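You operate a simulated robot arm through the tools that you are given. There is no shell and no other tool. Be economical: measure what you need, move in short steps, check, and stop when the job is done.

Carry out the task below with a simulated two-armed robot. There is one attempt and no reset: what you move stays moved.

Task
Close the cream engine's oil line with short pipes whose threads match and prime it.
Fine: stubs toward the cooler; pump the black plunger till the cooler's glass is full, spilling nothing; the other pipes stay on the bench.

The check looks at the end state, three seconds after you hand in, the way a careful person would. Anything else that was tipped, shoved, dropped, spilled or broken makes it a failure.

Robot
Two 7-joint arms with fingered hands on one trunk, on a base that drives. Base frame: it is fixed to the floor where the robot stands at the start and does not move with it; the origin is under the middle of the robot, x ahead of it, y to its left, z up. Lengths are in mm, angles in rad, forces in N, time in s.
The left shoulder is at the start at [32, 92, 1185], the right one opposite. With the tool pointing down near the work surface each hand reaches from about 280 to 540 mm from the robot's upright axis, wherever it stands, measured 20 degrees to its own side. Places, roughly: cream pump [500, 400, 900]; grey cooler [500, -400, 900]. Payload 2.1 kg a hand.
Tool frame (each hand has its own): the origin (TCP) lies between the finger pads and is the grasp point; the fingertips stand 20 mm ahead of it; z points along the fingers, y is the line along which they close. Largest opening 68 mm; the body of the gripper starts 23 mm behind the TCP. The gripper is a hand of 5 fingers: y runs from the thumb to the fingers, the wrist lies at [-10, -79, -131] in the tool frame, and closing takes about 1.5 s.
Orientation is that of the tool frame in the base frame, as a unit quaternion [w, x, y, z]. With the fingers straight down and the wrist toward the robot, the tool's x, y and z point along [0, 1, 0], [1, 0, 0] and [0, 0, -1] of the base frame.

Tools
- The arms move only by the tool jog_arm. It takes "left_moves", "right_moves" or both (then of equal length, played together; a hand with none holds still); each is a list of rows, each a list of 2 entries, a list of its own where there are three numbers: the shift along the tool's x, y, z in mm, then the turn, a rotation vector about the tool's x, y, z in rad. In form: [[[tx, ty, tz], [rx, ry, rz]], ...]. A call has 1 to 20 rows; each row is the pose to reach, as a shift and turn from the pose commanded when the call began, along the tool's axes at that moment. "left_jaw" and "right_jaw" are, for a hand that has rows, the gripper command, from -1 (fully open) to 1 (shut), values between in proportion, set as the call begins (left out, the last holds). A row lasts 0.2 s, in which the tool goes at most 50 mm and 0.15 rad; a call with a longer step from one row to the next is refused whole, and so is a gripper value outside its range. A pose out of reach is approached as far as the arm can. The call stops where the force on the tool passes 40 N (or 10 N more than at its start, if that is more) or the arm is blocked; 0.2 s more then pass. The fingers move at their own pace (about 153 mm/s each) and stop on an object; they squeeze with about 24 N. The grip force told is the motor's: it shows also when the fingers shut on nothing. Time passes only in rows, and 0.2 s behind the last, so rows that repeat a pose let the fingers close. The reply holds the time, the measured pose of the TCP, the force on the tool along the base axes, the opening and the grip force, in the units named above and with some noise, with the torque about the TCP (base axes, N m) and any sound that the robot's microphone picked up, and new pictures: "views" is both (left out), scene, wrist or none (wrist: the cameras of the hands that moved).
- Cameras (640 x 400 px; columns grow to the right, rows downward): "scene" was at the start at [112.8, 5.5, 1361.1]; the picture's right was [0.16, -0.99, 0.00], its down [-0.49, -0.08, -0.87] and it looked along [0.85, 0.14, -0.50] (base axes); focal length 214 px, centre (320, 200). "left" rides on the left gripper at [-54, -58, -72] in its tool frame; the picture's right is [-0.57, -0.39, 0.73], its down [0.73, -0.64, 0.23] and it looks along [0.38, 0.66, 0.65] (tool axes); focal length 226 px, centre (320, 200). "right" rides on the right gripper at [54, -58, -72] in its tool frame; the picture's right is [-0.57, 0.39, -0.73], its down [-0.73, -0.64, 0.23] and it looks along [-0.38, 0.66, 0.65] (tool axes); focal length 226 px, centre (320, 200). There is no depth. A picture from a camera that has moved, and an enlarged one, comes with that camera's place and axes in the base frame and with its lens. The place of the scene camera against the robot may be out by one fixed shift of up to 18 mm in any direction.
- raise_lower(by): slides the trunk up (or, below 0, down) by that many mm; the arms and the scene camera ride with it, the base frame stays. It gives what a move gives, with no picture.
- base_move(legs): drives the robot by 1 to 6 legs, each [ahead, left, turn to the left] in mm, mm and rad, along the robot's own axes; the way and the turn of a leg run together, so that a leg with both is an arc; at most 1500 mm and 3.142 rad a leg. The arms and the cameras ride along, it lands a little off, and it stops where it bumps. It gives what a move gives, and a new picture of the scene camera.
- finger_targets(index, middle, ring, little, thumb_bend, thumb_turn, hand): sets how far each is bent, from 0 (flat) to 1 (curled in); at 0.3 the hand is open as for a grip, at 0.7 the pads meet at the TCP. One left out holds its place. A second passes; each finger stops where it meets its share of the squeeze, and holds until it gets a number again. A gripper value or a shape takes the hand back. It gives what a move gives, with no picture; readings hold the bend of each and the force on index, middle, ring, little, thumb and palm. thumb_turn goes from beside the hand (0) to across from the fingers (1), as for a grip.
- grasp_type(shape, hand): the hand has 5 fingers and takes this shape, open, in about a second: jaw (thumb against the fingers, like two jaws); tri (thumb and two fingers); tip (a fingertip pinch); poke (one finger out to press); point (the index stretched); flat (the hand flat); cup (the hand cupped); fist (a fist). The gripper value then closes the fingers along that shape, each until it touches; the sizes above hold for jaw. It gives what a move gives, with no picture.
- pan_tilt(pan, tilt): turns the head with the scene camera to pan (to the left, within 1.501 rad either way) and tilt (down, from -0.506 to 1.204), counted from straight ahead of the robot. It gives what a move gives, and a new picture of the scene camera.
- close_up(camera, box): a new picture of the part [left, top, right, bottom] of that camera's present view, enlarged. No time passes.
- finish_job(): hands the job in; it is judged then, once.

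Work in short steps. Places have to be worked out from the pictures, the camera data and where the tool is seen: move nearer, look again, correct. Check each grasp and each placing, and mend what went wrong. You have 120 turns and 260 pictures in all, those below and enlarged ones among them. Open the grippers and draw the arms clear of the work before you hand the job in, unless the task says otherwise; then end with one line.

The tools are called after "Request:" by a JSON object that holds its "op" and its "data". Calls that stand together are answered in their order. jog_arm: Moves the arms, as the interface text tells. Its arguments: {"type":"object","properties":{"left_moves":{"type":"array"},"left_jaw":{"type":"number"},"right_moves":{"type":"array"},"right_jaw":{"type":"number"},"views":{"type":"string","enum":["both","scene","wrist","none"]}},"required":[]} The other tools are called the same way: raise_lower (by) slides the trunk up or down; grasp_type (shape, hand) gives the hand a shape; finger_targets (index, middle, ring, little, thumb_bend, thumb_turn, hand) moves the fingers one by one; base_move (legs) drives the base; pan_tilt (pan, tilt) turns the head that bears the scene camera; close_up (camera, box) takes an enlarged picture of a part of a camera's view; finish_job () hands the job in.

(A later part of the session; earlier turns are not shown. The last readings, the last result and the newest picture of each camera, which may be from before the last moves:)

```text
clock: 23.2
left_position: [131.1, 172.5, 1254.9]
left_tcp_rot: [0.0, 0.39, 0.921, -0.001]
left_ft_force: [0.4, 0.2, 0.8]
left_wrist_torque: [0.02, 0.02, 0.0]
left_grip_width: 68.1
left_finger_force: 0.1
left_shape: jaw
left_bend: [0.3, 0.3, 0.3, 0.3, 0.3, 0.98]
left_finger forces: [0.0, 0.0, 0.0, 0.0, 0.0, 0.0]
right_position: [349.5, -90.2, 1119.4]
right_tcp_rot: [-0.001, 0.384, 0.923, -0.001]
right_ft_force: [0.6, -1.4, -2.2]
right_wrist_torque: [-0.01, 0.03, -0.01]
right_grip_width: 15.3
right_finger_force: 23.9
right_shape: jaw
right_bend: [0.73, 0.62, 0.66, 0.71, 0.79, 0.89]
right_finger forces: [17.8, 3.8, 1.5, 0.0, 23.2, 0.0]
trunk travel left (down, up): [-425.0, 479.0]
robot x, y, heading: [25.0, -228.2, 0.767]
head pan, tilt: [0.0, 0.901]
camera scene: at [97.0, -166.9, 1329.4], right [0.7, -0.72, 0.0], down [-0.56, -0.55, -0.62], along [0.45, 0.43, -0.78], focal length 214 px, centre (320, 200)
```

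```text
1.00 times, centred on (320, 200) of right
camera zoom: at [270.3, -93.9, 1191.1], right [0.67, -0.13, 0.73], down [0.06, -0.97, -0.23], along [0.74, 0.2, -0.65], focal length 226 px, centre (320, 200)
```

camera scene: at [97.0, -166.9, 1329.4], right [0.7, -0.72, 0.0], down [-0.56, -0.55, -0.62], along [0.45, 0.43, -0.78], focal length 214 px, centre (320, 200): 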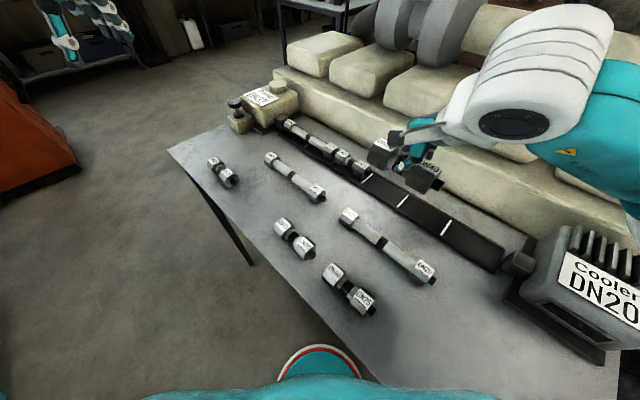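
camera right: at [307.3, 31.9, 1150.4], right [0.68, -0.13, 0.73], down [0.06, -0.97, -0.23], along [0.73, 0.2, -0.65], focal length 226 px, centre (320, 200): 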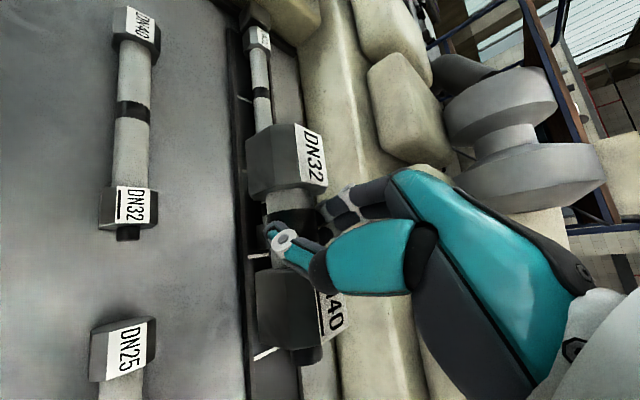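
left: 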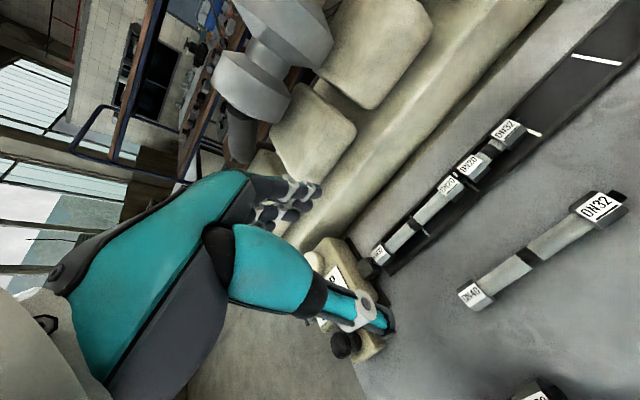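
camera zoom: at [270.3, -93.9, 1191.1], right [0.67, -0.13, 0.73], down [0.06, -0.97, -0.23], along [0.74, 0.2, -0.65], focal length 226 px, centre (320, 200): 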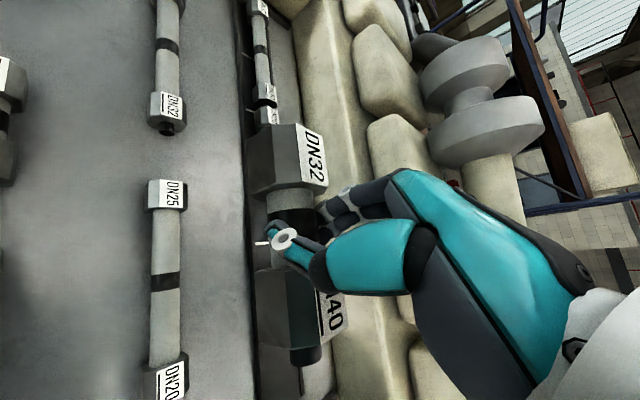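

Reach looks natural now. Move over slot 1 and down to z≈1005.

Request:
{"op": "jog_arm", "data": {"right_moves": [[[-13, 35, 0], [0, 0, 0]], [[-27, 70, 10], [0, 0, 0]], [[-40, 105, 30], [0, 0, 0]], [[-54, 140, 50], [0, 0, 0]], [[-54, 140, 90], [0, 0, 0]], [[-54, 140, 114], [0, 0, 0]], [[-54, 140, 114], [0, 0, 0]]]}}

Request:
{"op": "close_up", "data": {"camera": "scene", "box": [300, 110, 500, 235]}}

```text
clock: 24.8
left_position: [130.4, 172.2, 1255.7]
left_tcp_rot: [0.0, 0.389, 0.921, 0.001]
left_ft_force: [0.2, 0.3, -0.3]
left_wrist_torque: [-0.01, 0.03, 0.01]
left_grip_width: 67.7
left_finger_force: 0.1
left_shape: jaw
left_bend: [0.3, 0.3, 0.3, 0.3, 0.3, 0.98]
left_finger forces: [0.1, 0.0, 0.0, 0.0, 0.0, 0.0]
right_position: [486.4, -30.4, 1006.2]
right_tcp_rot: [0.0, 0.384, 0.924, 0.001]
right_ft_force: [0.6, -0.4, -2.2]
right_wrist_torque: [-0.04, 0.0, -0.04]
right_grip_width: 14.8
right_finger_force: 24.1
right_shape: jaw
right_bend: [0.73, 0.62, 0.66, 0.71, 0.79, 0.89]
right_finger forces: [18.8, 3.5, 1.5, 0.1, 23.6, 0.1]
trunk travel left (down, up): [-425.0, 479.0]
robot x, y, heading: [21.9, -223.6, 0.768]
head pan, tilt: [0.0, 0.901]
camera scene: at [96.5, -166.7, 1329.5], right [0.7, -0.72, 0.0], down [-0.56, -0.55, -0.62], along [0.45, 0.43, -0.78], focal length 214 px, centre (320, 200)
camera right: at [407.3, -34.0, 1076.8], right [0.67, -0.13, 0.73], down [0.06, -0.97, -0.23], along [0.74, 0.2, -0.65], focal length 226 px, centre (320, 200)
```

scene: 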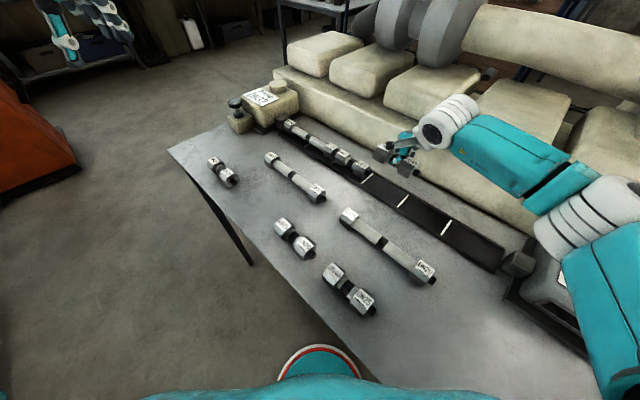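
right: 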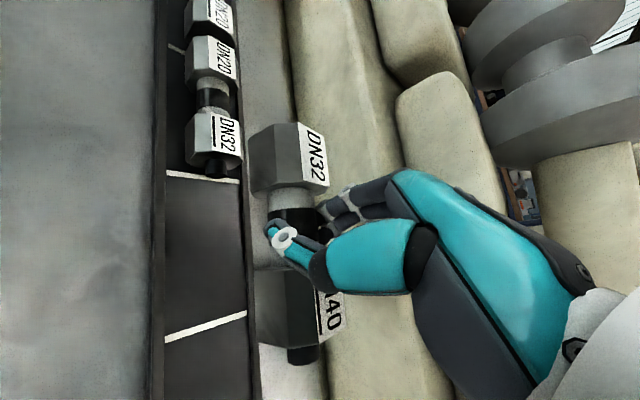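

```text
3.20 times, centred on (400, 172) of scene
camera zoom: at [96.5, -166.7, 1329.5], right [0.7, -0.72, 0.0], down [-0.56, -0.55, -0.62], along [0.45, 0.43, -0.78], focal length 686 px, centre (64, 288)
```

zoom: 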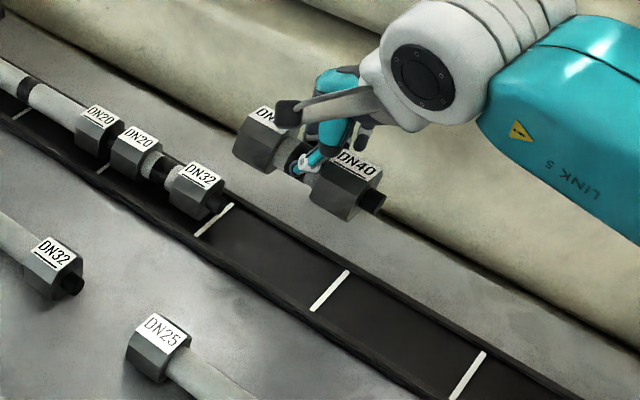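

Wrist geometry: pipe centre ≈ [475,-28], slot centre ≈ [477,-25]; that's good. I shift 3 mm forward and lower to z≈932.

Request:
{"op": "jog_arm", "data": {"right_moves": [[[-2, 2, 25], [0, 0, 0]], [[-2, 2, 50], [0, 0, 0]], [[-2, 2, 66], [0, 0, 0]], [[-2, 2, 74], [0, 0, 0]], [[-2, 2, 74], [0, 0, 0]]]}}

Request:
{"op": "close_up", "data": {"camera": "scene", "box": [310, 120, 470, 220]}}

```text
clock: 26.0
left_position: [130.3, 171.4, 1255.7]
left_tcp_rot: [0.001, 0.389, 0.921, 0.0]
left_ft_force: [-0.7, -0.6, 0.2]
left_wrist_torque: [0.05, 0.0, -0.02]
left_grip_width: 67.9
left_finger_force: 0.1
left_shape: jaw
left_bend: [0.3, 0.3, 0.3, 0.3, 0.3, 0.98]
left_finger forces: [0.0, 0.0, 0.0, 0.0, 0.1, 0.0]
right_position: [489.6, -30.3, 931.9]
right_tcp_rot: [-0.001, 0.383, 0.924, 0.0]
right_ft_force: [-0.6, 0.9, 1.0]
right_wrist_torque: [-0.04, -0.04, -0.02]
right_grip_width: 14.8
right_finger_force: 23.9
right_shape: jaw
right_bend: [0.73, 0.62, 0.66, 0.71, 0.79, 0.88]
right_finger forces: [18.2, 4.0, 1.5, 0.0, 23.9, 0.0]
trunk travel left (down, up): [-425.0, 479.0]
robot x, y, heading: [27.2, -227.9, 0.773]
head pan, tilt: [0.0, 0.901]
camera scene: at [96.2, -166.8, 1329.5], right [0.7, -0.72, 0.0], down [-0.56, -0.55, -0.62], along [0.45, 0.43, -0.78], focal length 214 px, centre (320, 200)
camera right: at [409.2, -33.7, 1002.2], right [0.67, -0.13, 0.73], down [0.06, -0.97, -0.23], along [0.74, 0.2, -0.65], focal length 226 px, centre (320, 200)
```

scene: 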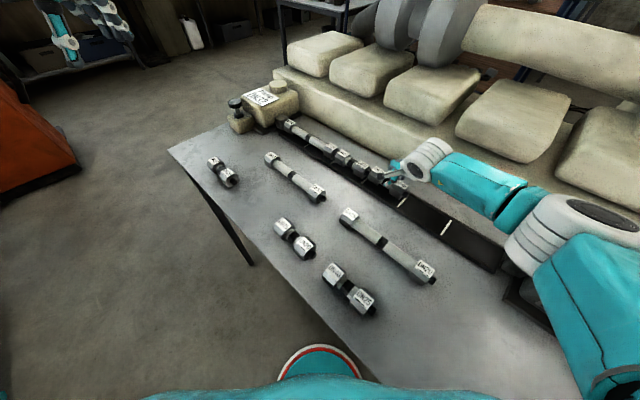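
right: 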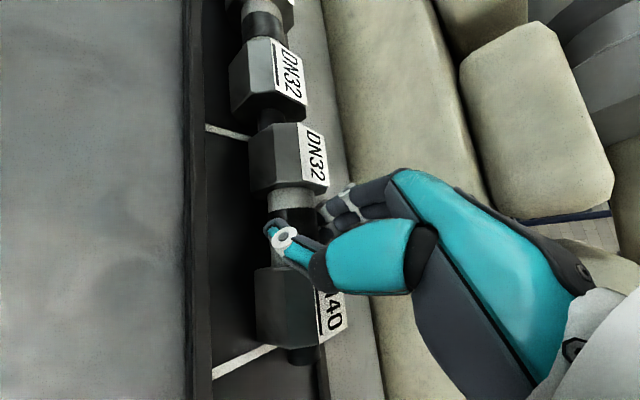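

```text
4.00 times, centred on (390, 170) of scene
camera zoom: at [96.2, -166.8, 1329.5], right [0.7, -0.72, 0.0], down [-0.56, -0.55, -0.62], along [0.45, 0.43, -0.78], focal length 858 px, centre (40, 320)
```

zoom: 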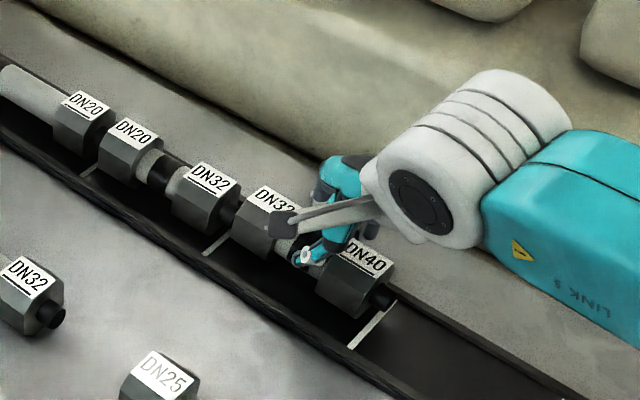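

Good alignment; move 2 mm toward the cooler and lower gently until contact.

Request:
{"op": "jog_arm", "data": {"right_moves": [[[-1.4, -1.4, 2], [0, 0, 0]], [[-1.4, -1.4, 4], [0, 0, 0]], [[-1.4, -1.4, 5], [0, 0, 0]], [[-1.4, -1.4, 5], [0, 0, 0]]], "views": "wrist"}}

Request:
{"op": "close_up", "data": {"camera": "scene", "box": [330, 130, 430, 192]}}

```text
clock: 27.0
left_position: [128.0, 171.8, 1256.6]
left_tcp_rot: [0.0, 0.39, 0.921, 0.0]
left_ft_force: [-0.2, 0.0, 0.9]
left_wrist_torque: [0.02, -0.01, 0.01]
left_grip_width: 67.5
left_finger_force: 0.0
left_shape: jaw
left_bend: [0.3, 0.3, 0.3, 0.3, 0.3, 0.98]
left_finger forces: [0.0, 0.0, 0.0, 0.1, 0.1, 0.0]
right_position: [488.0, -32.5, 927.9]
right_tcp_rot: [0.001, 0.384, 0.923, 0.001]
right_ft_force: [-2.5, 2.7, 15.8]
right_wrist_torque: [0.11, -0.08, 0.06]
right_grip_width: 15.6
right_finger_force: 23.8
right_shape: jaw
right_bend: [0.74, 0.74, 0.72, 0.71, 0.79, 0.87]
right_finger forces: [16.3, 4.1, 2.0, 0.0, 27.1, 0.1]
trunk travel left (down, up): [-425.0, 479.0]
robot x, y, heading: [25.3, -229.8, 0.771]
head pan, tilt: [0.0, 0.901]
camera right: at [408.4, -35.4, 998.9], right [0.67, -0.13, 0.73], down [0.06, -0.97, -0.23], along [0.74, 0.2, -0.65], focal length 226 px, centre (320, 200)
```

right: 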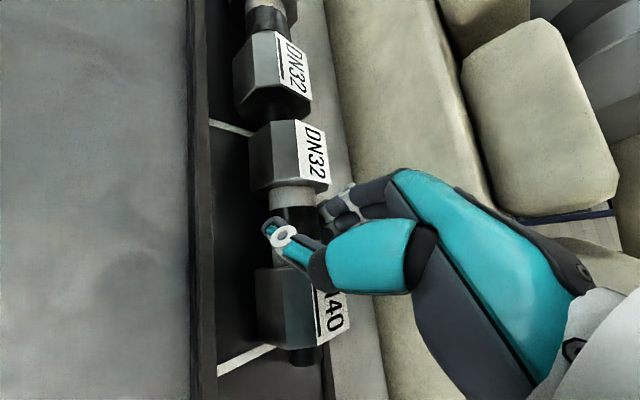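

```text
6.40 times, centred on (380, 161) of scene
camera zoom: at [94.7, -166.9, 1329.7], right [0.7, -0.72, 0.0], down [-0.56, -0.55, -0.62], along [0.45, 0.43, -0.78], focal length 1373 px, centre (-64, 450)
```

zoom: 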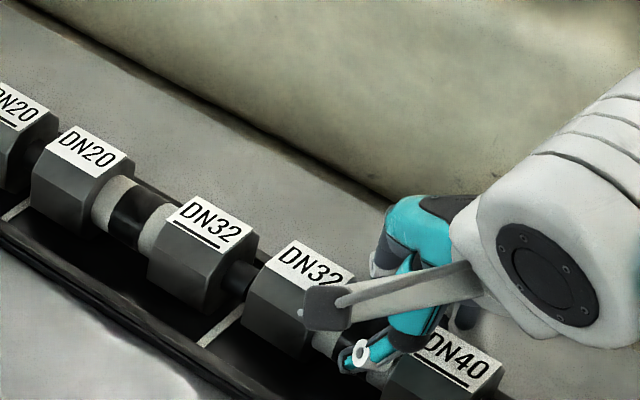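

Contact at 16 N: it rests on the tray. Open the fingers partly.

Request:
{"op": "jog_arm", "data": {"right_moves": [[[-1.4, -1.4, 3], [0, 0, 0]], [[-1.4, -1.4, 3], [0, 0, 0]], [[-1.4, -1.4, 3], [0, 0, 0]], [[-1.4, -1.4, 3], [0, 0, 0]]], "right_jaw": 0.0, "views": "wrist"}}

Request:
{"op": "close_up", "data": {"camera": "scene", "box": [330, 130, 430, 192]}}

```text
clock: 28.0
left_position: [129.5, 171.6, 1255.1]
left_tcp_rot: [0.0, 0.39, 0.921, 0.0]
left_ft_force: [-0.2, -0.1, 0.6]
left_wrist_torque: [-0.03, -0.01, -0.02]
left_grip_width: 67.6
left_finger_force: 0.0
left_shape: jaw
left_bend: [0.3, 0.3, 0.3, 0.3, 0.3, 0.98]
left_finger forces: [0.1, 0.1, 0.1, 0.0, 0.0, 0.1]
right_position: [489.3, -35.4, 924.0]
right_tcp_rot: [0.0, 0.383, 0.924, -0.001]
right_ft_force: [-2.3, 0.4, -1.5]
right_wrist_torque: [0.02, 0.0, -0.03]
right_grip_width: 35.7
right_finger_force: 0.1
right_shape: jaw
right_bend: [0.74, 0.45, 0.42, 0.41, 0.69, 0.97]
right_finger forces: [0.4, 0.0, 0.1, 0.0, 2.6, 0.0]
trunk travel left (down, up): [-425.0, 479.0]
robot x, y, heading: [27.3, -227.8, 0.767]
head pan, tilt: [0.0, 0.901]
camera right: at [410.2, -37.4, 994.6], right [0.67, -0.13, 0.73], down [0.06, -0.97, -0.23], along [0.74, 0.2, -0.65], focal length 226 px, centre (320, 200)
```

right: 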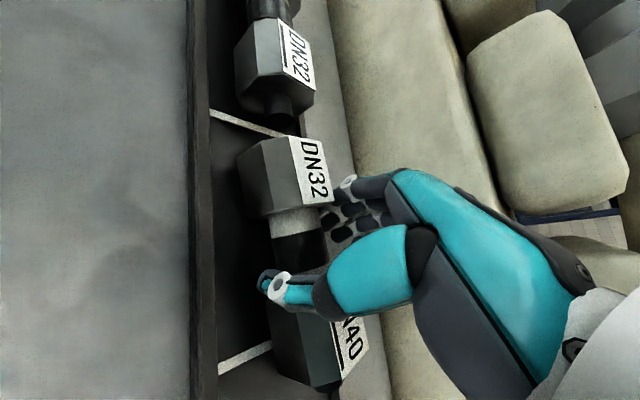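

```text
6.40 times, centred on (380, 161) of scene
camera zoom: at [96.2, -166.7, 1329.4], right [0.7, -0.72, 0.0], down [-0.56, -0.55, -0.62], along [0.45, 0.43, -0.78], focal length 1373 px, centre (-64, 450)
```

zoom: 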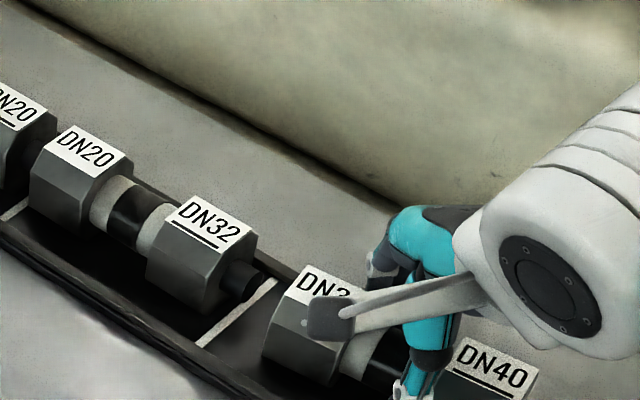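

The pipe slid a bit and the index is still curled (0.74). I raise the hand 5 mm and look at the index.

Request:
{"op": "jog_arm", "data": {"right_moves": [[[0, 0, -3], [0, 0, 0]], [[0, 0, -5], [0, 0, 0]], [[0, 0, -5], [0, 0, 0]]], "right_jaw": -0.3, "views": "wrist"}}

Request:
{"op": "close_up", "data": {"camera": "right", "box": [220, 100, 420, 225]}}

```text
clock: 28.8
left_position: [131.3, 172.3, 1255.8]
left_tcp_rot: [0.0, 0.39, 0.921, 0.0]
left_ft_force: [0.5, -0.4, 0.1]
left_wrist_torque: [0.01, 0.02, 0.0]
left_grip_width: 67.6
left_finger_force: 0.0
left_shape: jaw
left_bend: [0.3, 0.3, 0.3, 0.3, 0.3, 0.98]
left_finger forces: [0.0, 0.0, 0.1, 0.1, 0.0, 0.1]
right_position: [490.1, -34.2, 928.3]
right_tcp_rot: [-0.001, 0.384, 0.923, 0.0]
right_ft_force: [-1.0, 0.2, -0.9]
right_wrist_torque: [0.05, -0.01, 0.0]
right_grip_width: 44.4
right_finger_force: 0.0
right_shape: jaw
right_bend: [0.28, 0.39, 0.36, 0.36, 0.63, 0.98]
right_finger forces: [0.0, 0.1, 0.0, 0.0, 1.6, 0.0]
trunk travel left (down, up): [-425.0, 479.0]
robot x, y, heading: [22.5, -232.3, 0.773]
head pan, tilt: [0.0, 0.901]
camera right: at [410.0, -37.7, 999.6], right [0.67, -0.13, 0.73], down [0.06, -0.97, -0.23], along [0.74, 0.2, -0.65], focal length 226 px, centre (320, 200)
```

right: 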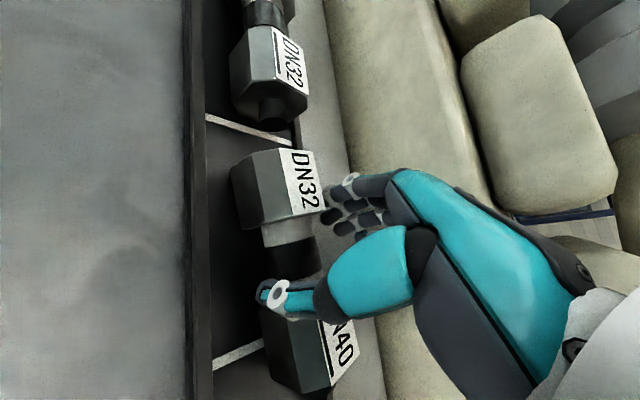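

```text
3.20 times, centred on (320, 162) of right
camera zoom: at [410.0, -37.7, 999.6], right [0.67, -0.13, 0.73], down [0.06, -0.97, -0.23], along [0.74, 0.2, -0.65], focal length 723 px, centre (320, 320)
```

zoom: 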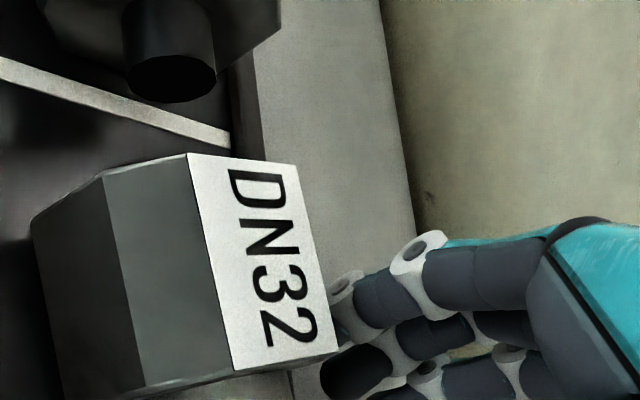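

Opening pushed diagonally against the hexes. I re-close the grip at this height to realign, then correct the position and release with only a small opening.

Request:
{"op": "jog_arm", "data": {"right_moves": [[[0, 0, -5], [0, 0, 0]], [[0, 0, -5], [0, 0, 0]], [[0, 0, -5], [0, 0, 0]], [[0, 0, -5], [0, 0, 0]], [[0, 0, -5], [0, 0, 0]], [[0, 0, -5], [0, 0, 0]], [[0, 0, -5], [0, 0, 0]]], "right_jaw": 1, "views": "wrist"}}

Request:
{"op": "close_up", "data": {"camera": "scene", "box": [330, 130, 430, 192]}}

```text
clock: 30.4
left_position: [130.4, 172.2, 1255.7]
left_tcp_rot: [0.0, 0.39, 0.921, -0.001]
left_ft_force: [-0.5, -0.2, -1.1]
left_wrist_torque: [0.0, 0.03, 0.01]
left_grip_width: 67.5
left_finger_force: 0.1
left_shape: jaw
left_bend: [0.3, 0.3, 0.3, 0.3, 0.3, 0.98]
left_finger forces: [0.0, 0.0, 0.0, 0.0, 0.0, 0.0]
right_position: [489.4, -34.0, 934.8]
right_tcp_rot: [0.001, 0.383, 0.924, -0.001]
right_ft_force: [0.5, -0.3, -1.1]
right_wrist_torque: [0.03, -0.06, 0.02]
right_grip_width: 17.3
right_finger_force: 24.2
right_shape: jaw
right_bend: [0.75, 0.7, 0.7, 0.7, 0.72, 0.95]
right_finger forces: [11.0, 8.0, 1.9, 0.0, 20.2, 0.0]
trunk travel left (down, up): [-425.0, 479.0]
robot x, y, heading: [21.9, -226.6, 0.768]
head pan, tilt: [0.0, 0.901]
camera right: at [410.4, -37.4, 1004.5], right [0.67, -0.13, 0.73], down [0.06, -0.97, -0.23], along [0.74, 0.2, -0.65], focal length 226 px, centre (320, 200)
```

right: 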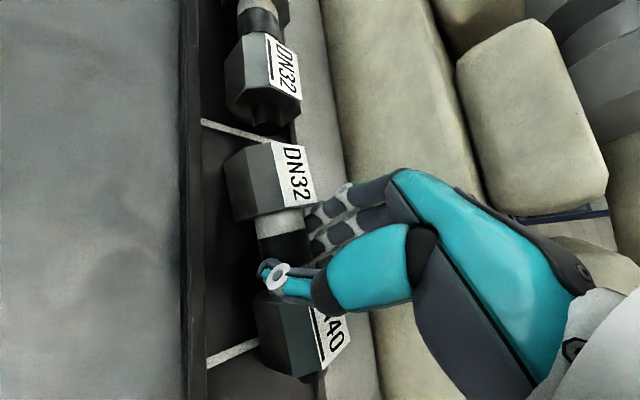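

```text
6.40 times, centred on (380, 161) of scene
camera zoom: at [96.4, -166.8, 1329.5], right [0.7, -0.72, 0.0], down [-0.56, -0.55, -0.62], along [0.45, 0.43, -0.78], focal length 1373 px, centre (-64, 450)
```

zoom: 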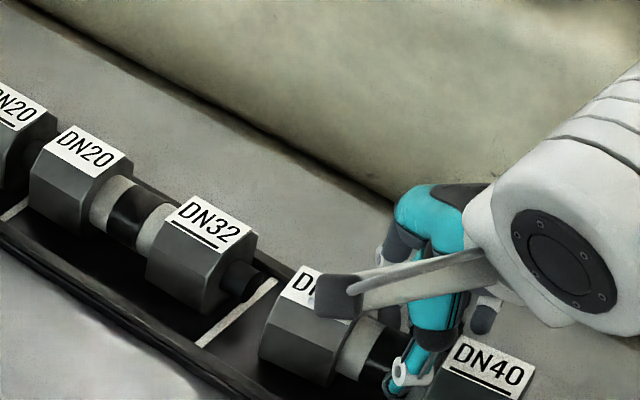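

It's gripped again. Lift 20 mm to free it and view its pose.

Request:
{"op": "jog_arm", "data": {"right_moves": [[[0, 0, -10], [0, 0, 0]], [[0, 0, -25], [0, 0, 0]], [[0, 0, -25], [0, 0, 0]]], "views": "wrist"}}

Request:
{"op": "close_up", "data": {"camera": "scene", "box": [330, 120, 450, 195]}}

```text
clock: 31.2
left_position: [130.6, 171.3, 1255.3]
left_tcp_rot: [0.0, 0.39, 0.921, -0.001]
left_ft_force: [0.0, 0.6, -0.4]
left_wrist_torque: [-0.01, 0.0, 0.01]
left_grip_width: 67.7
left_finger_force: 0.1
left_shape: jaw
left_bend: [0.3, 0.3, 0.3, 0.3, 0.3, 0.98]
left_finger forces: [0.0, 0.1, 0.1, 0.0, 0.0, 0.1]
right_position: [489.6, -35.0, 958.6]
right_tcp_rot: [-0.001, 0.383, 0.924, -0.001]
right_ft_force: [0.3, -0.7, -3.2]
right_wrist_torque: [-0.01, -0.02, -0.03]
right_grip_width: 16.6
right_finger_force: 24.4
right_shape: jaw
right_bend: [0.75, 0.7, 0.7, 0.7, 0.72, 0.95]
right_finger forces: [12.1, 8.0, 2.6, 0.0, 20.1, 0.0]
trunk travel left (down, up): [-425.0, 479.0]
robot x, y, heading: [24.5, -228.5, 0.77]
head pan, tilt: [0.0, 0.901]
camera right: at [409.3, -37.4, 1029.9], right [0.67, -0.13, 0.73], down [0.06, -0.97, -0.23], along [0.74, 0.2, -0.65], focal length 226 px, centre (320, 200)
```

right: 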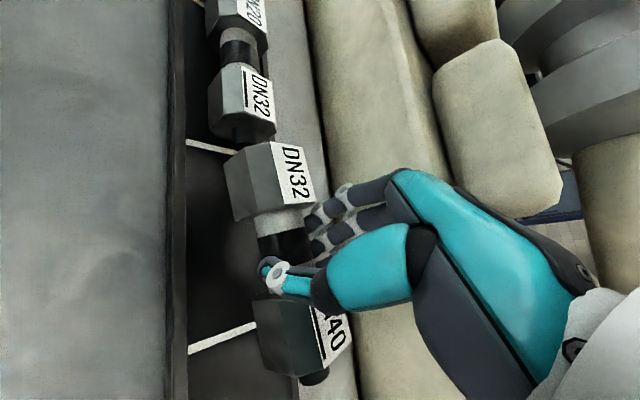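

```text
5.33 times, centred on (390, 158) of scene
camera zoom: at [96.5, -166.7, 1329.4], right [0.7, -0.72, 0.0], down [-0.56, -0.55, -0.62], along [0.45, 0.43, -0.78], focal length 1144 px, centre (-53, 427)
```

zoom: 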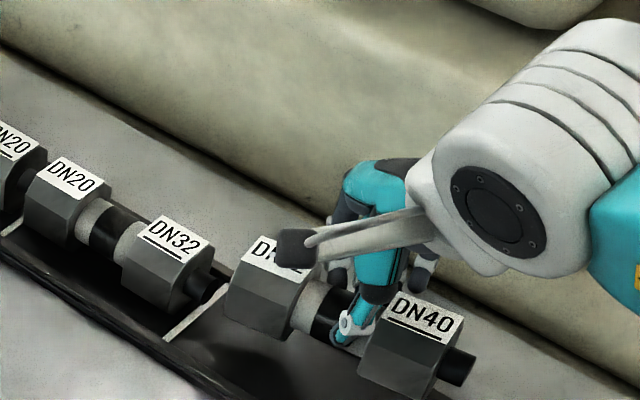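

Held pipe computed: centre [473.5,-39.6], yawed 8.6° CCW; target centre [476,-24]. I raise a bit, turn +0.15 about tool z and shift.

Request:
{"op": "jog_arm", "data": {"right_moves": [[[0, 0, -12], [0, 0, 0.08]], [[3, 5, -12], [0, 0, 0.15]], [[7, 11, -12], [0, 0, 0.15]], [[7, 11, -12], [0, 0, 0.15]]], "views": "wrist"}}

Request:
{"op": "close_up", "data": {"camera": "scene", "box": [330, 120, 450, 195]}}

```text
clock: 32.2
left_position: [129.9, 172.6, 1255.5]
left_tcp_rot: [0.0, 0.389, 0.921, 0.001]
left_ft_force: [-0.7, 0.4, -1.1]
left_wrist_torque: [0.02, 0.01, 0.02]
left_grip_width: 67.7
left_finger_force: 0.1
left_shape: jaw
left_bend: [0.3, 0.3, 0.3, 0.3, 0.3, 0.98]
left_finger forces: [0.1, 0.0, 0.0, 0.0, 0.1, 0.1]
right_position: [492.1, -20.5, 972.1]
right_tcp_rot: [0.0, 0.451, 0.892, 0.0]
right_ft_force: [0.4, 0.8, -1.8]
right_wrist_torque: [0.0, -0.03, 0.0]
right_grip_width: 16.7
right_finger_force: 23.9
right_shape: jaw
right_bend: [0.75, 0.7, 0.7, 0.7, 0.72, 0.95]
right_finger forces: [12.3, 8.2, 2.7, 0.1, 20.0, 0.0]
trunk travel left (down, up): [-425.0, 479.0]
robot x, y, heading: [23.2, -229.0, 0.771]
head pan, tilt: [0.0, 0.901]
camera right: at [413.1, -12.6, 1042.0], right [0.65, -0.23, 0.73], down [-0.08, -0.97, -0.23], along [0.76, 0.09, -0.65], focal length 226 px, centre (320, 200)
```

right: 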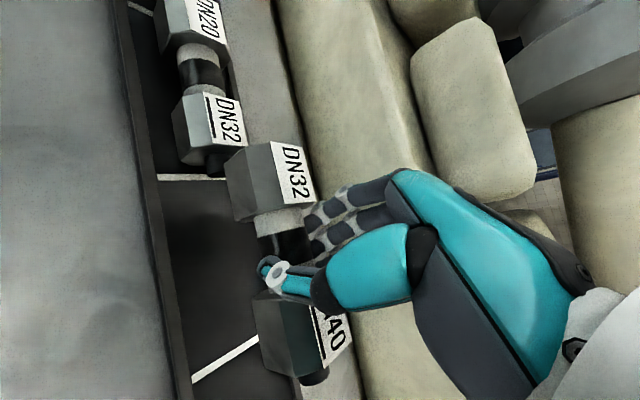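

```text
5.33 times, centred on (390, 158) of scene
camera zoom: at [96.5, -166.7, 1329.4], right [0.7, -0.72, 0.0], down [-0.56, -0.55, -0.62], along [0.45, 0.43, -0.78], focal length 1144 px, centre (-53, 427)
```

zoom: 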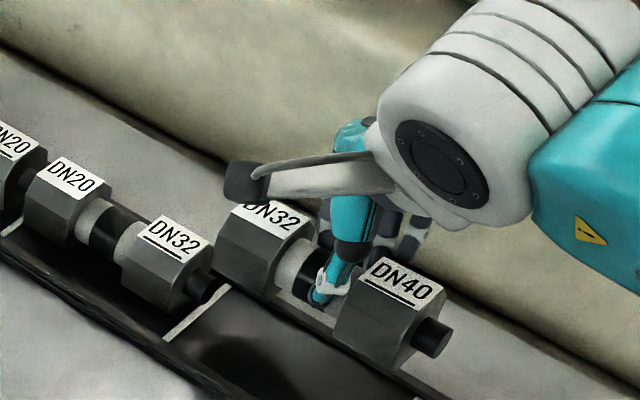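

Now centre ≈[475,-24.4], yaw 2° off; lower with a tiny yaw fix till contact.

Request:
{"op": "jog_arm", "data": {"right_moves": [[[0, 0, 15], [0, 0, 0.03]], [[0, 0, 30], [0, 0, 0.03]], [[0, 0, 38], [0, 0, 0.03]], [[0, 0, 42], [0, 0, 0.03]], [[0, 0, 43], [0, 0, 0.03]]], "views": "wrist"}}

Request:
{"op": "close_up", "data": {"camera": "scene", "box": [330, 120, 450, 195]}}

```text
clock: 33.4
left_position: [129.4, 171.8, 1256.4]
left_tcp_rot: [0.0, 0.389, 0.921, 0.0]
left_ft_force: [-1.1, -0.5, 1.0]
left_wrist_torque: [0.0, -0.01, -0.01]
left_grip_width: 67.7
left_finger_force: 0.1
left_shape: jaw
left_bend: [0.3, 0.3, 0.3, 0.3, 0.3, 0.98]
left_finger forces: [0.1, 0.0, 0.0, 0.1, 0.1, 0.0]
right_position: [492.1, -21.3, 929.7]
right_tcp_rot: [-0.001, 0.465, 0.885, 0.003]
right_ft_force: [4.3, 2.0, 24.8]
right_wrist_torque: [-0.02, -0.04, 0.04]
right_grip_width: 16.7
right_finger_force: 24.1
right_shape: jaw
right_bend: [0.75, 0.7, 0.7, 0.7, 0.72, 0.95]
right_finger forces: [15.3, 11.5, 3.8, 0.0, 21.8, 0.0]
trunk travel left (down, up): [-425.0, 479.0]
robot x, y, heading: [26.4, -226.6, 0.766]
head pan, tilt: [0.0, 0.901]
camera right: at [413.0, -11.0, 1000.9], right [0.64, -0.25, 0.73], down [-0.11, -0.97, -0.23], along [0.76, 0.07, -0.64], focal length 226 px, centre (320, 200)
```

right: 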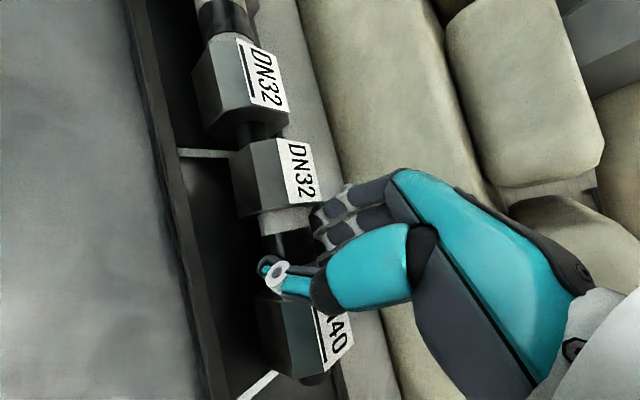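

```text
5.33 times, centred on (390, 158) of scene
camera zoom: at [95.0, -167.6, 1329.9], right [0.7, -0.72, 0.0], down [-0.56, -0.54, -0.62], along [0.45, 0.43, -0.78], focal length 1144 px, centre (-53, 427)
```

zoom: 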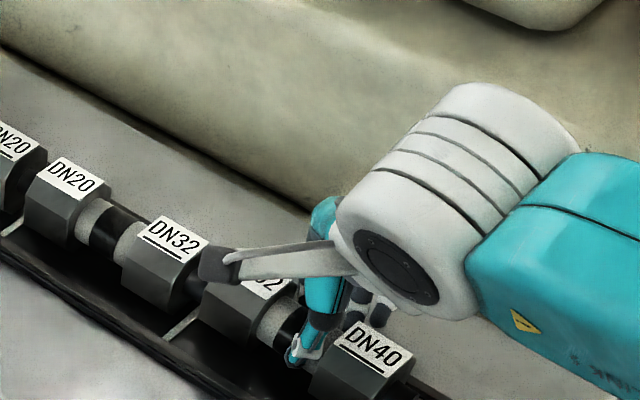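

Seated (25 N). Release with a small opening only and relieve the pressure.

Request:
{"op": "jog_arm", "data": {"right_moves": [[[0, 0, -1], [0, 0, 0]], [[0, 0, -1], [0, 0, 0]], [[0, 0, -1], [0, 0, 0]]], "right_jaw": 0.35, "views": "wrist"}}

```text
clock: 34.2
left_position: [130.0, 171.8, 1255.8]
left_tcp_rot: [0.0, 0.391, 0.921, 0.0]
left_ft_force: [-0.6, 0.3, -0.4]
left_wrist_torque: [0.03, 0.02, 0.01]
left_grip_width: 67.6
left_finger_force: 0.1
left_shape: jaw
left_bend: [0.3, 0.3, 0.3, 0.3, 0.3, 0.98]
left_finger forces: [0.0, 0.0, 0.1, 0.0, 0.0, 0.1]
right_position: [491.8, -22.0, 928.2]
right_tcp_rot: [0.0, 0.465, 0.885, -0.001]
right_ft_force: [-2.2, -0.1, -0.7]
right_wrist_torque: [0.01, 0.08, -0.07]
right_grip_width: 23.4
right_finger_force: 0.0
right_shape: jaw
right_bend: [0.74, 0.53, 0.5, 0.47, 0.72, 0.98]
right_finger forces: [1.4, 0.0, 0.0, 0.1, 3.1, 0.1]
trunk travel left (down, up): [-425.0, 479.0]
robot x, y, heading: [24.5, -227.4, 0.767]
head pan, tilt: [0.0, 0.901]
camera right: at [412.9, -10.8, 999.4], right [0.64, -0.25, 0.73], down [-0.11, -0.97, -0.23], along [0.76, 0.07, -0.65], focal length 226 px, centre (320, 200)
```

right: 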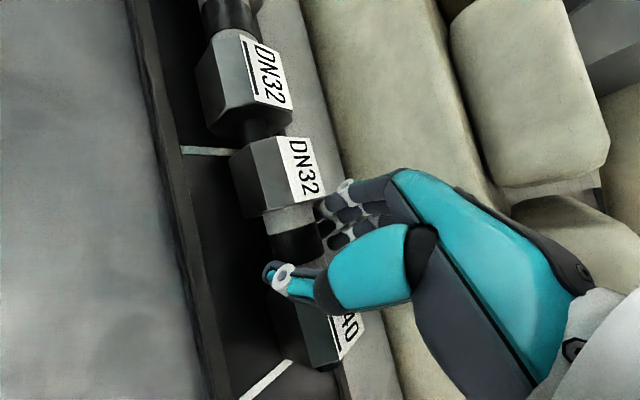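

Now lift straight up slowly and watch that the pipe stays.

Request:
{"op": "jog_arm", "data": {"right_moves": [[[0, 0, -8], [0, 0, 0]], [[0, 0, -16], [0, 0, 0]], [[0, 0, -24], [0, 0, 0]]], "views": "wrist"}}

Request:
{"op": "close_up", "data": {"camera": "scene", "box": [330, 120, 450, 195]}}

```text
clock: 35.0
left_position: [131.0, 171.8, 1255.1]
left_tcp_rot: [0.0, 0.39, 0.921, 0.0]
left_ft_force: [0.1, 0.2, 1.1]
left_wrist_torque: [0.01, 0.0, 0.01]
left_grip_width: 67.5
left_finger_force: 0.0
left_shape: jaw
left_bend: [0.3, 0.3, 0.3, 0.3, 0.3, 0.98]
left_finger forces: [0.0, 0.1, 0.1, 0.0, 0.0, 0.0]
right_position: [491.4, -21.1, 953.2]
right_tcp_rot: [0.0, 0.466, 0.885, 0.001]
right_ft_force: [0.4, -0.5, 1.0]
right_wrist_torque: [-0.04, 0.02, 0.0]
right_grip_width: 22.4
right_finger_force: 0.1
right_shape: jaw
right_bend: [0.74, 0.53, 0.5, 0.47, 0.74, 1.0]
right_finger forces: [0.1, 0.0, 0.0, 0.0, 0.0, 0.0]
trunk travel left (down, up): [-425.0, 479.0]
robot x, y, heading: [29.4, -228.5, 0.772]
head pan, tilt: [0.0, 0.901]
camera right: at [413.3, -10.1, 1024.1], right [0.64, -0.25, 0.73], down [-0.11, -0.97, -0.23], along [0.76, 0.07, -0.65], focal length 226 px, centre (320, 200)
```

right: 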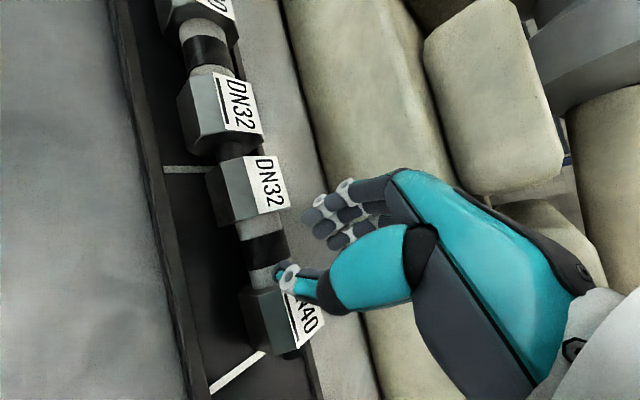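

```text
5.33 times, centred on (390, 158) of scene
camera zoom: at [96.3, -166.8, 1329.5], right [0.7, -0.72, 0.0], down [-0.56, -0.55, -0.62], along [0.45, 0.43, -0.78], focal length 1144 px, centre (-53, 427)
```

zoom: 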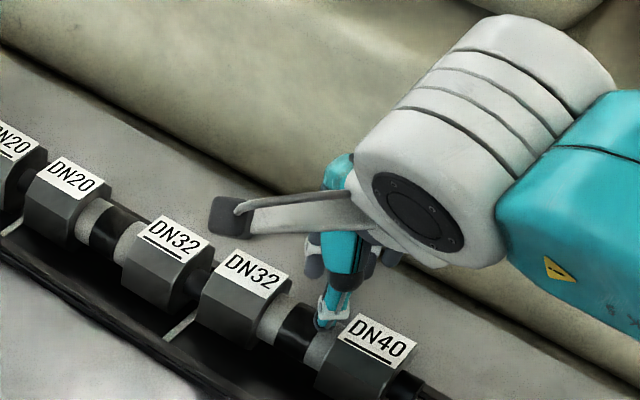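

The 32→40 pipe is in straight. I raise, open and retract the hand to its natural pose, then go to pick the 40→25 piece the same way (heading 0).

Request:
{"op": "jog_arm", "data": {"right_moves": [[[0, 0, -45], [0, 0, 0]], [[0, 0, -90], [0, 0, 0]], [[0, 0, -135], [0, 0, 0]], [[4, -43, -150], [0, 0, -0.05]], [[8, -86, -150], [0, 0, -0.1]], [[12, -128, -150], [0, 0, -0.168]], [[16, -170, -150], [0, 0, -0.168]], [[16, -170, -150], [0, 0, -0.168]]], "right_jaw": 0.3, "views": "scene"}}

Request:
{"op": "close_up", "data": {"camera": "scene", "box": [310, 110, 510, 235]}}

```text
clock: 36.8
left_position: [130.6, 172.1, 1254.9]
left_tcp_rot: [0.001, 0.39, 0.921, 0.0]
left_ft_force: [-0.4, 0.2, 0.3]
left_wrist_torque: [0.0, 0.01, -0.01]
left_grip_width: 67.6
left_finger_force: 0.1
left_shape: jaw
left_bend: [0.3, 0.3, 0.3, 0.3, 0.3, 0.98]
left_finger forces: [0.0, 0.0, 0.1, 0.1, 0.1, 0.1]
right_position: [342.0, -105.9, 1101.8]
right_tcp_rot: [0.0, 0.39, 0.921, 0.001]
right_ft_force: [0.7, 0.5, 0.4]
right_wrist_torque: [-0.05, 0.0, 0.0]
right_grip_width: 23.7
right_finger_force: 0.0
right_shape: jaw
right_bend: [0.74, 0.51, 0.49, 0.46, 0.74, 1.0]
right_finger forces: [0.0, 0.0, 0.0, 0.0, 0.1, 0.0]
trunk travel left (down, up): [-425.0, 479.0]
robot x, y, heading: [24.7, -226.6, 0.773]
head pan, tilt: [0.0, 0.901]
camera scene: at [96.2, -166.9, 1329.5], right [0.7, -0.72, 0.0], down [-0.56, -0.55, -0.62], along [0.45, 0.43, -0.78], focal length 214 px, centre (320, 200)
```

scene: 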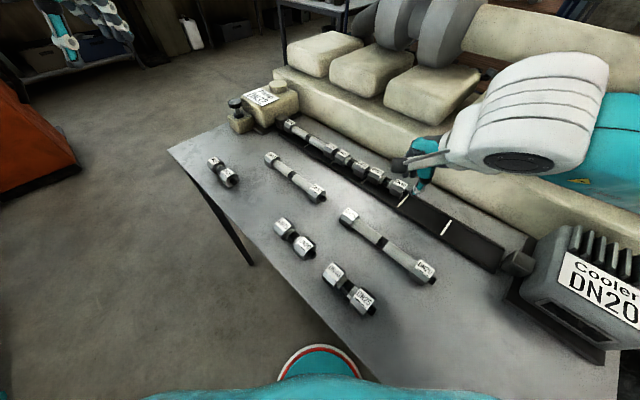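

```text
3.20 times, centred on (410, 172) of scene
camera zoom: at [96.2, -166.9, 1329.5], right [0.7, -0.72, 0.0], down [-0.56, -0.55, -0.62], along [0.45, 0.43, -0.78], focal length 686 px, centre (32, 288)
```

zoom: 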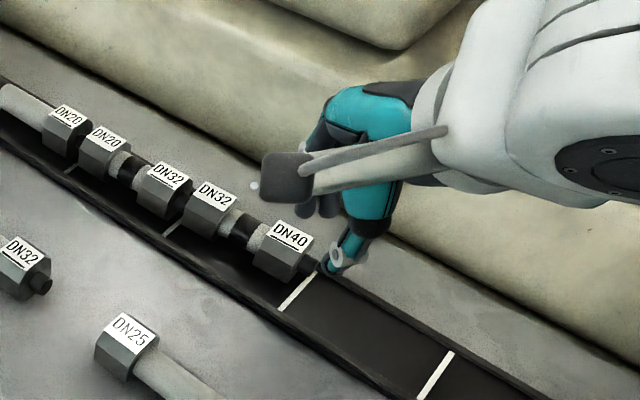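

Placement looks right. Drive to the 40→25 piece (about [216,-110]).

Request:
{"op": "base_move", "data": {"legs": [[60, 241, 0], [0, 0, -0.773]]}}

Request:
{"op": "grasp_type", "data": {"shape": "jaw", "hand": "right"}}

Request:
{"op": "close_up", "data": {"camera": "right", "box": [0, 0, 640, 400]}}

```text
clock: 40.6
left_position: [250.0, 206.5, 1255.0]
left_tcp_rot: [0.0, 0.701, 0.713, 0.0]
left_ft_force: [-0.7, -0.7, -0.4]
left_wrist_torque: [-0.03, -0.04, -0.01]
left_grip_width: 67.8
left_finger_force: 0.0
left_shape: jaw
left_bend: [0.3, 0.3, 0.3, 0.3, 0.3, 0.98]
left_finger forces: [0.0, 0.1, 0.1, 0.1, 0.1, 0.1]
right_position: [215.8, -139.7, 1102.9]
right_tcp_rot: [-0.001, 0.7, 0.714, 0.001]
right_ft_force: [0.3, -0.7, -0.3]
right_wrist_torque: [0.02, 0.04, -0.01]
right_grip_width: 23.5
right_finger_force: 0.1
right_shape: jaw
right_bend: [0.74, 0.51, 0.49, 0.46, 0.74, 1.0]
right_finger forces: [0.0, 0.0, 0.0, 0.0, 0.0, 0.0]
trunk travel left (down, up): [-425.0, 479.0]
robot x, y, heading: [-99.8, -13.1, 0.017]
head pan, tilt: [0.0, 0.901]
camera scene: at [-1.1, -22.1, 1329.5], right [0.02, -1.0, 0.0], down [-0.78, -0.01, -0.62], along [0.62, 0.01, -0.78], focal length 214 px, centre (320, 200)
```

scene: 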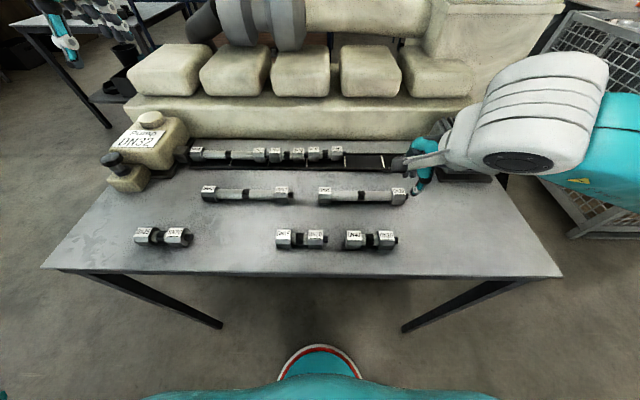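

```text
clock: 41.5
left_position: [250.7, 206.6, 1255.6]
left_tcp_rot: [0.0, 0.701, 0.713, 0.001]
left_ft_force: [-0.2, -0.1, 0.4]
left_wrist_torque: [0.0, 0.0, 0.0]
left_grip_width: 67.6
left_finger_force: 0.1
left_shape: jaw
left_bend: [0.3, 0.3, 0.3, 0.3, 0.3, 0.98]
left_finger forces: [0.1, 0.0, 0.1, 0.1, 0.0, 0.0]
right_position: [216.0, -140.2, 1101.5]
right_tcp_rot: [0.0, 0.7, 0.714, 0.0]
right_ft_force: [-0.1, 0.0, 0.5]
right_wrist_torque: [0.0, 0.0, -0.02]
right_grip_width: 68.0
right_finger_force: 0.0
right_shape: jaw
right_bend: [0.3, 0.3, 0.3, 0.3, 0.3, 0.98]
right_finger forces: [0.1, 0.1, 0.0, 0.1, 0.0, 0.0]
trunk travel left (down, up): [-425.0, 479.0]
robot x, y, heading: [-99.5, -13.6, 0.019]
head pan, tilt: [0.0, 0.901]
```

```text
1.00 times, centred on (320, 200) of right
camera zoom: at [156.5, -87.8, 1173.6], right [0.4, -0.56, 0.73], down [-0.63, -0.75, -0.23], along [0.67, -0.36, -0.65], focal length 226 px, centre (320, 200)
```

zoom: 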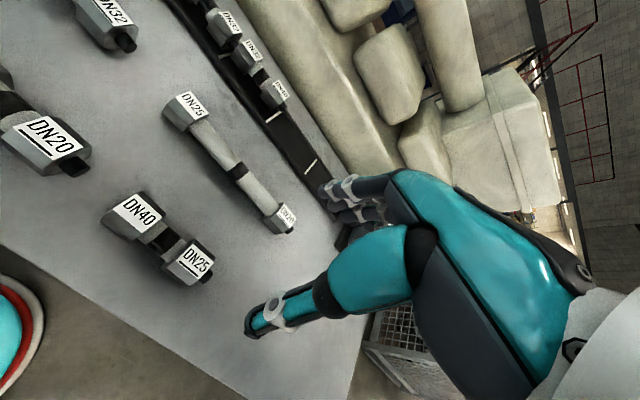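

40→25 label centre computed at [215,-110], straight. Descend to z≈924 over it.

Request:
{"op": "jog_arm", "data": {"right_moves": [[[14, 1, 20], [0, 0, -0.01]], [[28, 2, 50], [0, 0, 0]], [[28, 2, 90], [0, 0, 0]], [[28, 2, 130], [0, 0, 0]], [[28, 2, 155], [0, 0, 0]], [[28, 2, 178], [0, 0, 0]], [[28, 2, 178], [0, 0, 0]]], "right_jaw": -1, "views": "wrist"}}

```text
clock: 43.1
left_position: [249.5, 206.2, 1255.6]
left_tcp_rot: [0.0, 0.701, 0.713, -0.001]
left_ft_force: [0.3, -0.4, -0.3]
left_wrist_torque: [-0.02, -0.01, -0.01]
left_grip_width: 67.8
left_finger_force: 0.0
left_shape: jaw
left_bend: [0.3, 0.3, 0.3, 0.3, 0.3, 0.98]
left_finger forces: [0.1, 0.0, 0.0, 0.1, 0.0, 0.0]
right_position: [217.9, -112.3, 924.0]
right_tcp_rot: [0.001, 0.7, 0.714, 0.0]
right_ft_force: [0.3, 0.3, -0.9]
right_wrist_torque: [0.0, 0.01, -0.02]
right_grip_width: 67.9
right_finger_force: 0.0
right_shape: jaw
right_bend: [0.3, 0.3, 0.3, 0.3, 0.3, 0.98]
right_finger forces: [0.0, 0.0, 0.0, 0.0, 0.1, 0.0]
trunk travel left (down, up): [-425.0, 479.0]
robot x, y, heading: [-97.5, -12.8, 0.015]
head pan, tilt: [0.0, 0.901]
camera right: at [158.9, -60.3, 994.6], right [0.4, -0.56, 0.73], down [-0.63, -0.74, -0.23], along [0.67, -0.36, -0.65], focal length 226 px, centre (320, 200)
```

right: 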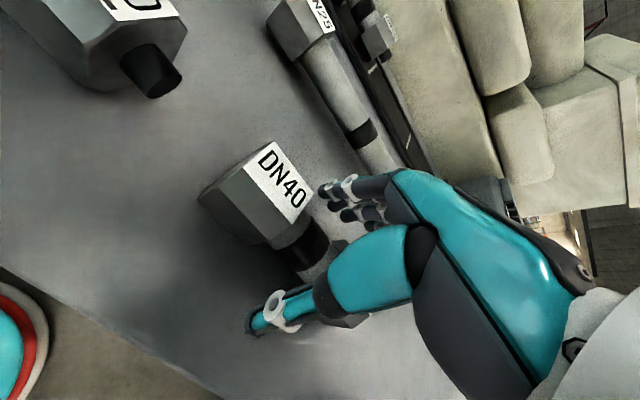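

Same picture as the first grasp; close.

Request:
{"op": "jog_arm", "data": {"right_moves": [[[0, 0, 0], [0, 0, 0]], [[0, 0, 0], [0, 0, 0]], [[0, 0, 0], [0, 0, 0]], [[0, 0, 0], [0, 0, 0]], [[0, 0, 0], [0, 0, 0]], [[0, 0, 0], [0, 0, 0]], [[0, 0, 0], [0, 0, 0]], [[0, 0, -30], [0, 0, 0]], [[0, 0, -75], [0, 0, 0]], [[0, 0, -120], [0, 0, 0]], [[0, 0, -150], [0, 0, 0]]], "right_jaw": 1}}

Request:
{"op": "close_up", "data": {"camera": "scene", "box": [300, 130, 500, 255]}}

```text
clock: 45.5
left_position: [249.9, 206.7, 1255.6]
left_tcp_rot: [0.0, 0.701, 0.713, 0.0]
left_ft_force: [-0.2, 0.1, -0.4]
left_wrist_torque: [0.02, 0.0, 0.01]
left_grip_width: 67.6
left_finger_force: 0.1
left_shape: jaw
left_bend: [0.3, 0.3, 0.3, 0.3, 0.3, 0.98]
left_finger forces: [0.0, 0.0, 0.0, 0.0, 0.1, 0.1]
right_position: [217.2, -112.5, 1072.6]
right_tcp_rot: [0.0, 0.701, 0.713, 0.001]
right_ft_force: [-0.5, -1.1, -2.3]
right_wrist_torque: [0.0, 0.03, 0.03]
right_grip_width: 14.9
right_finger_force: 23.5
right_shape: jaw
right_bend: [0.73, 0.61, 0.66, 0.71, 0.78, 0.9]
right_finger forces: [17.5, 3.7, 2.0, 0.0, 22.5, 0.1]
trunk travel left (down, up): [-425.0, 479.0]
robot x, y, heading: [-97.1, -16.1, 0.013]
head pan, tilt: [0.0, 0.901]
camera scene: at [-1.0, -22.0, 1329.5], right [0.02, -1.0, 0.0], down [-0.78, -0.01, -0.62], along [0.62, 0.01, -0.78], focal length 214 px, centre (320, 200)
camera right: at [157.7, -59.8, 1144.5], right [0.4, -0.56, 0.73], down [-0.63, -0.75, -0.23], along [0.67, -0.36, -0.65], focal length 226 px, centre (320, 200)
```

scene: 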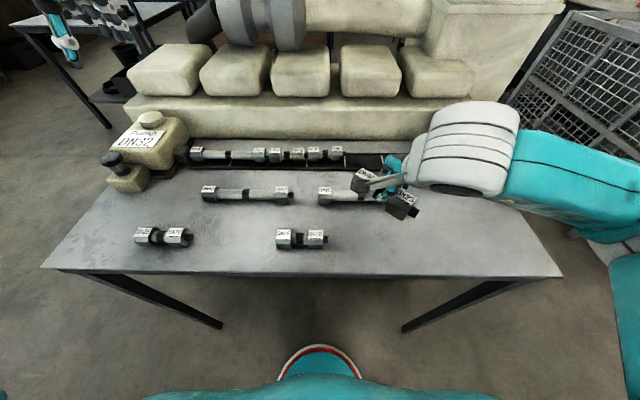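
right: 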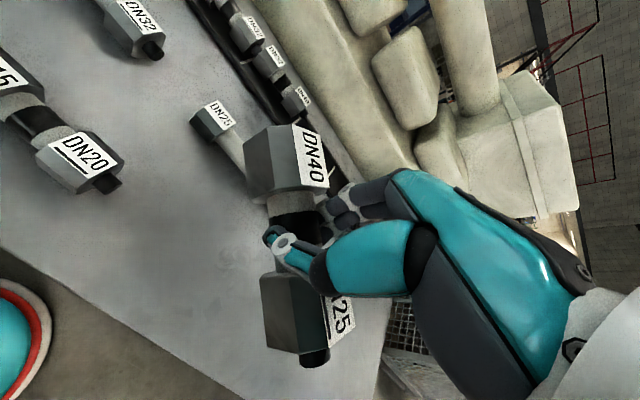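

```text
3.20 times, centred on (400, 192) of scene
camera zoom: at [-1.0, -22.0, 1329.5], right [0.02, -1.0, 0.0], down [-0.78, -0.01, -0.62], along [0.62, 0.01, -0.78], focal length 686 px, centre (64, 224)
```

zoom: 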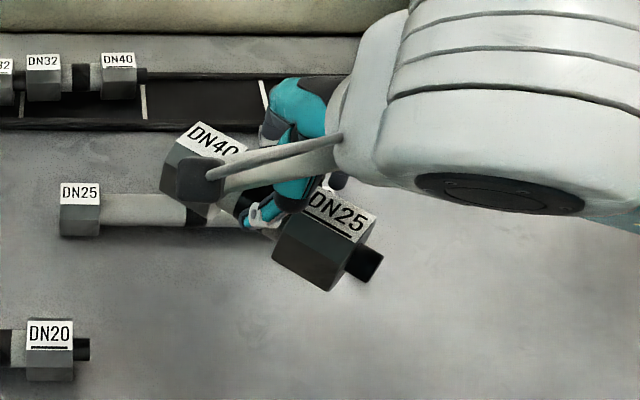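

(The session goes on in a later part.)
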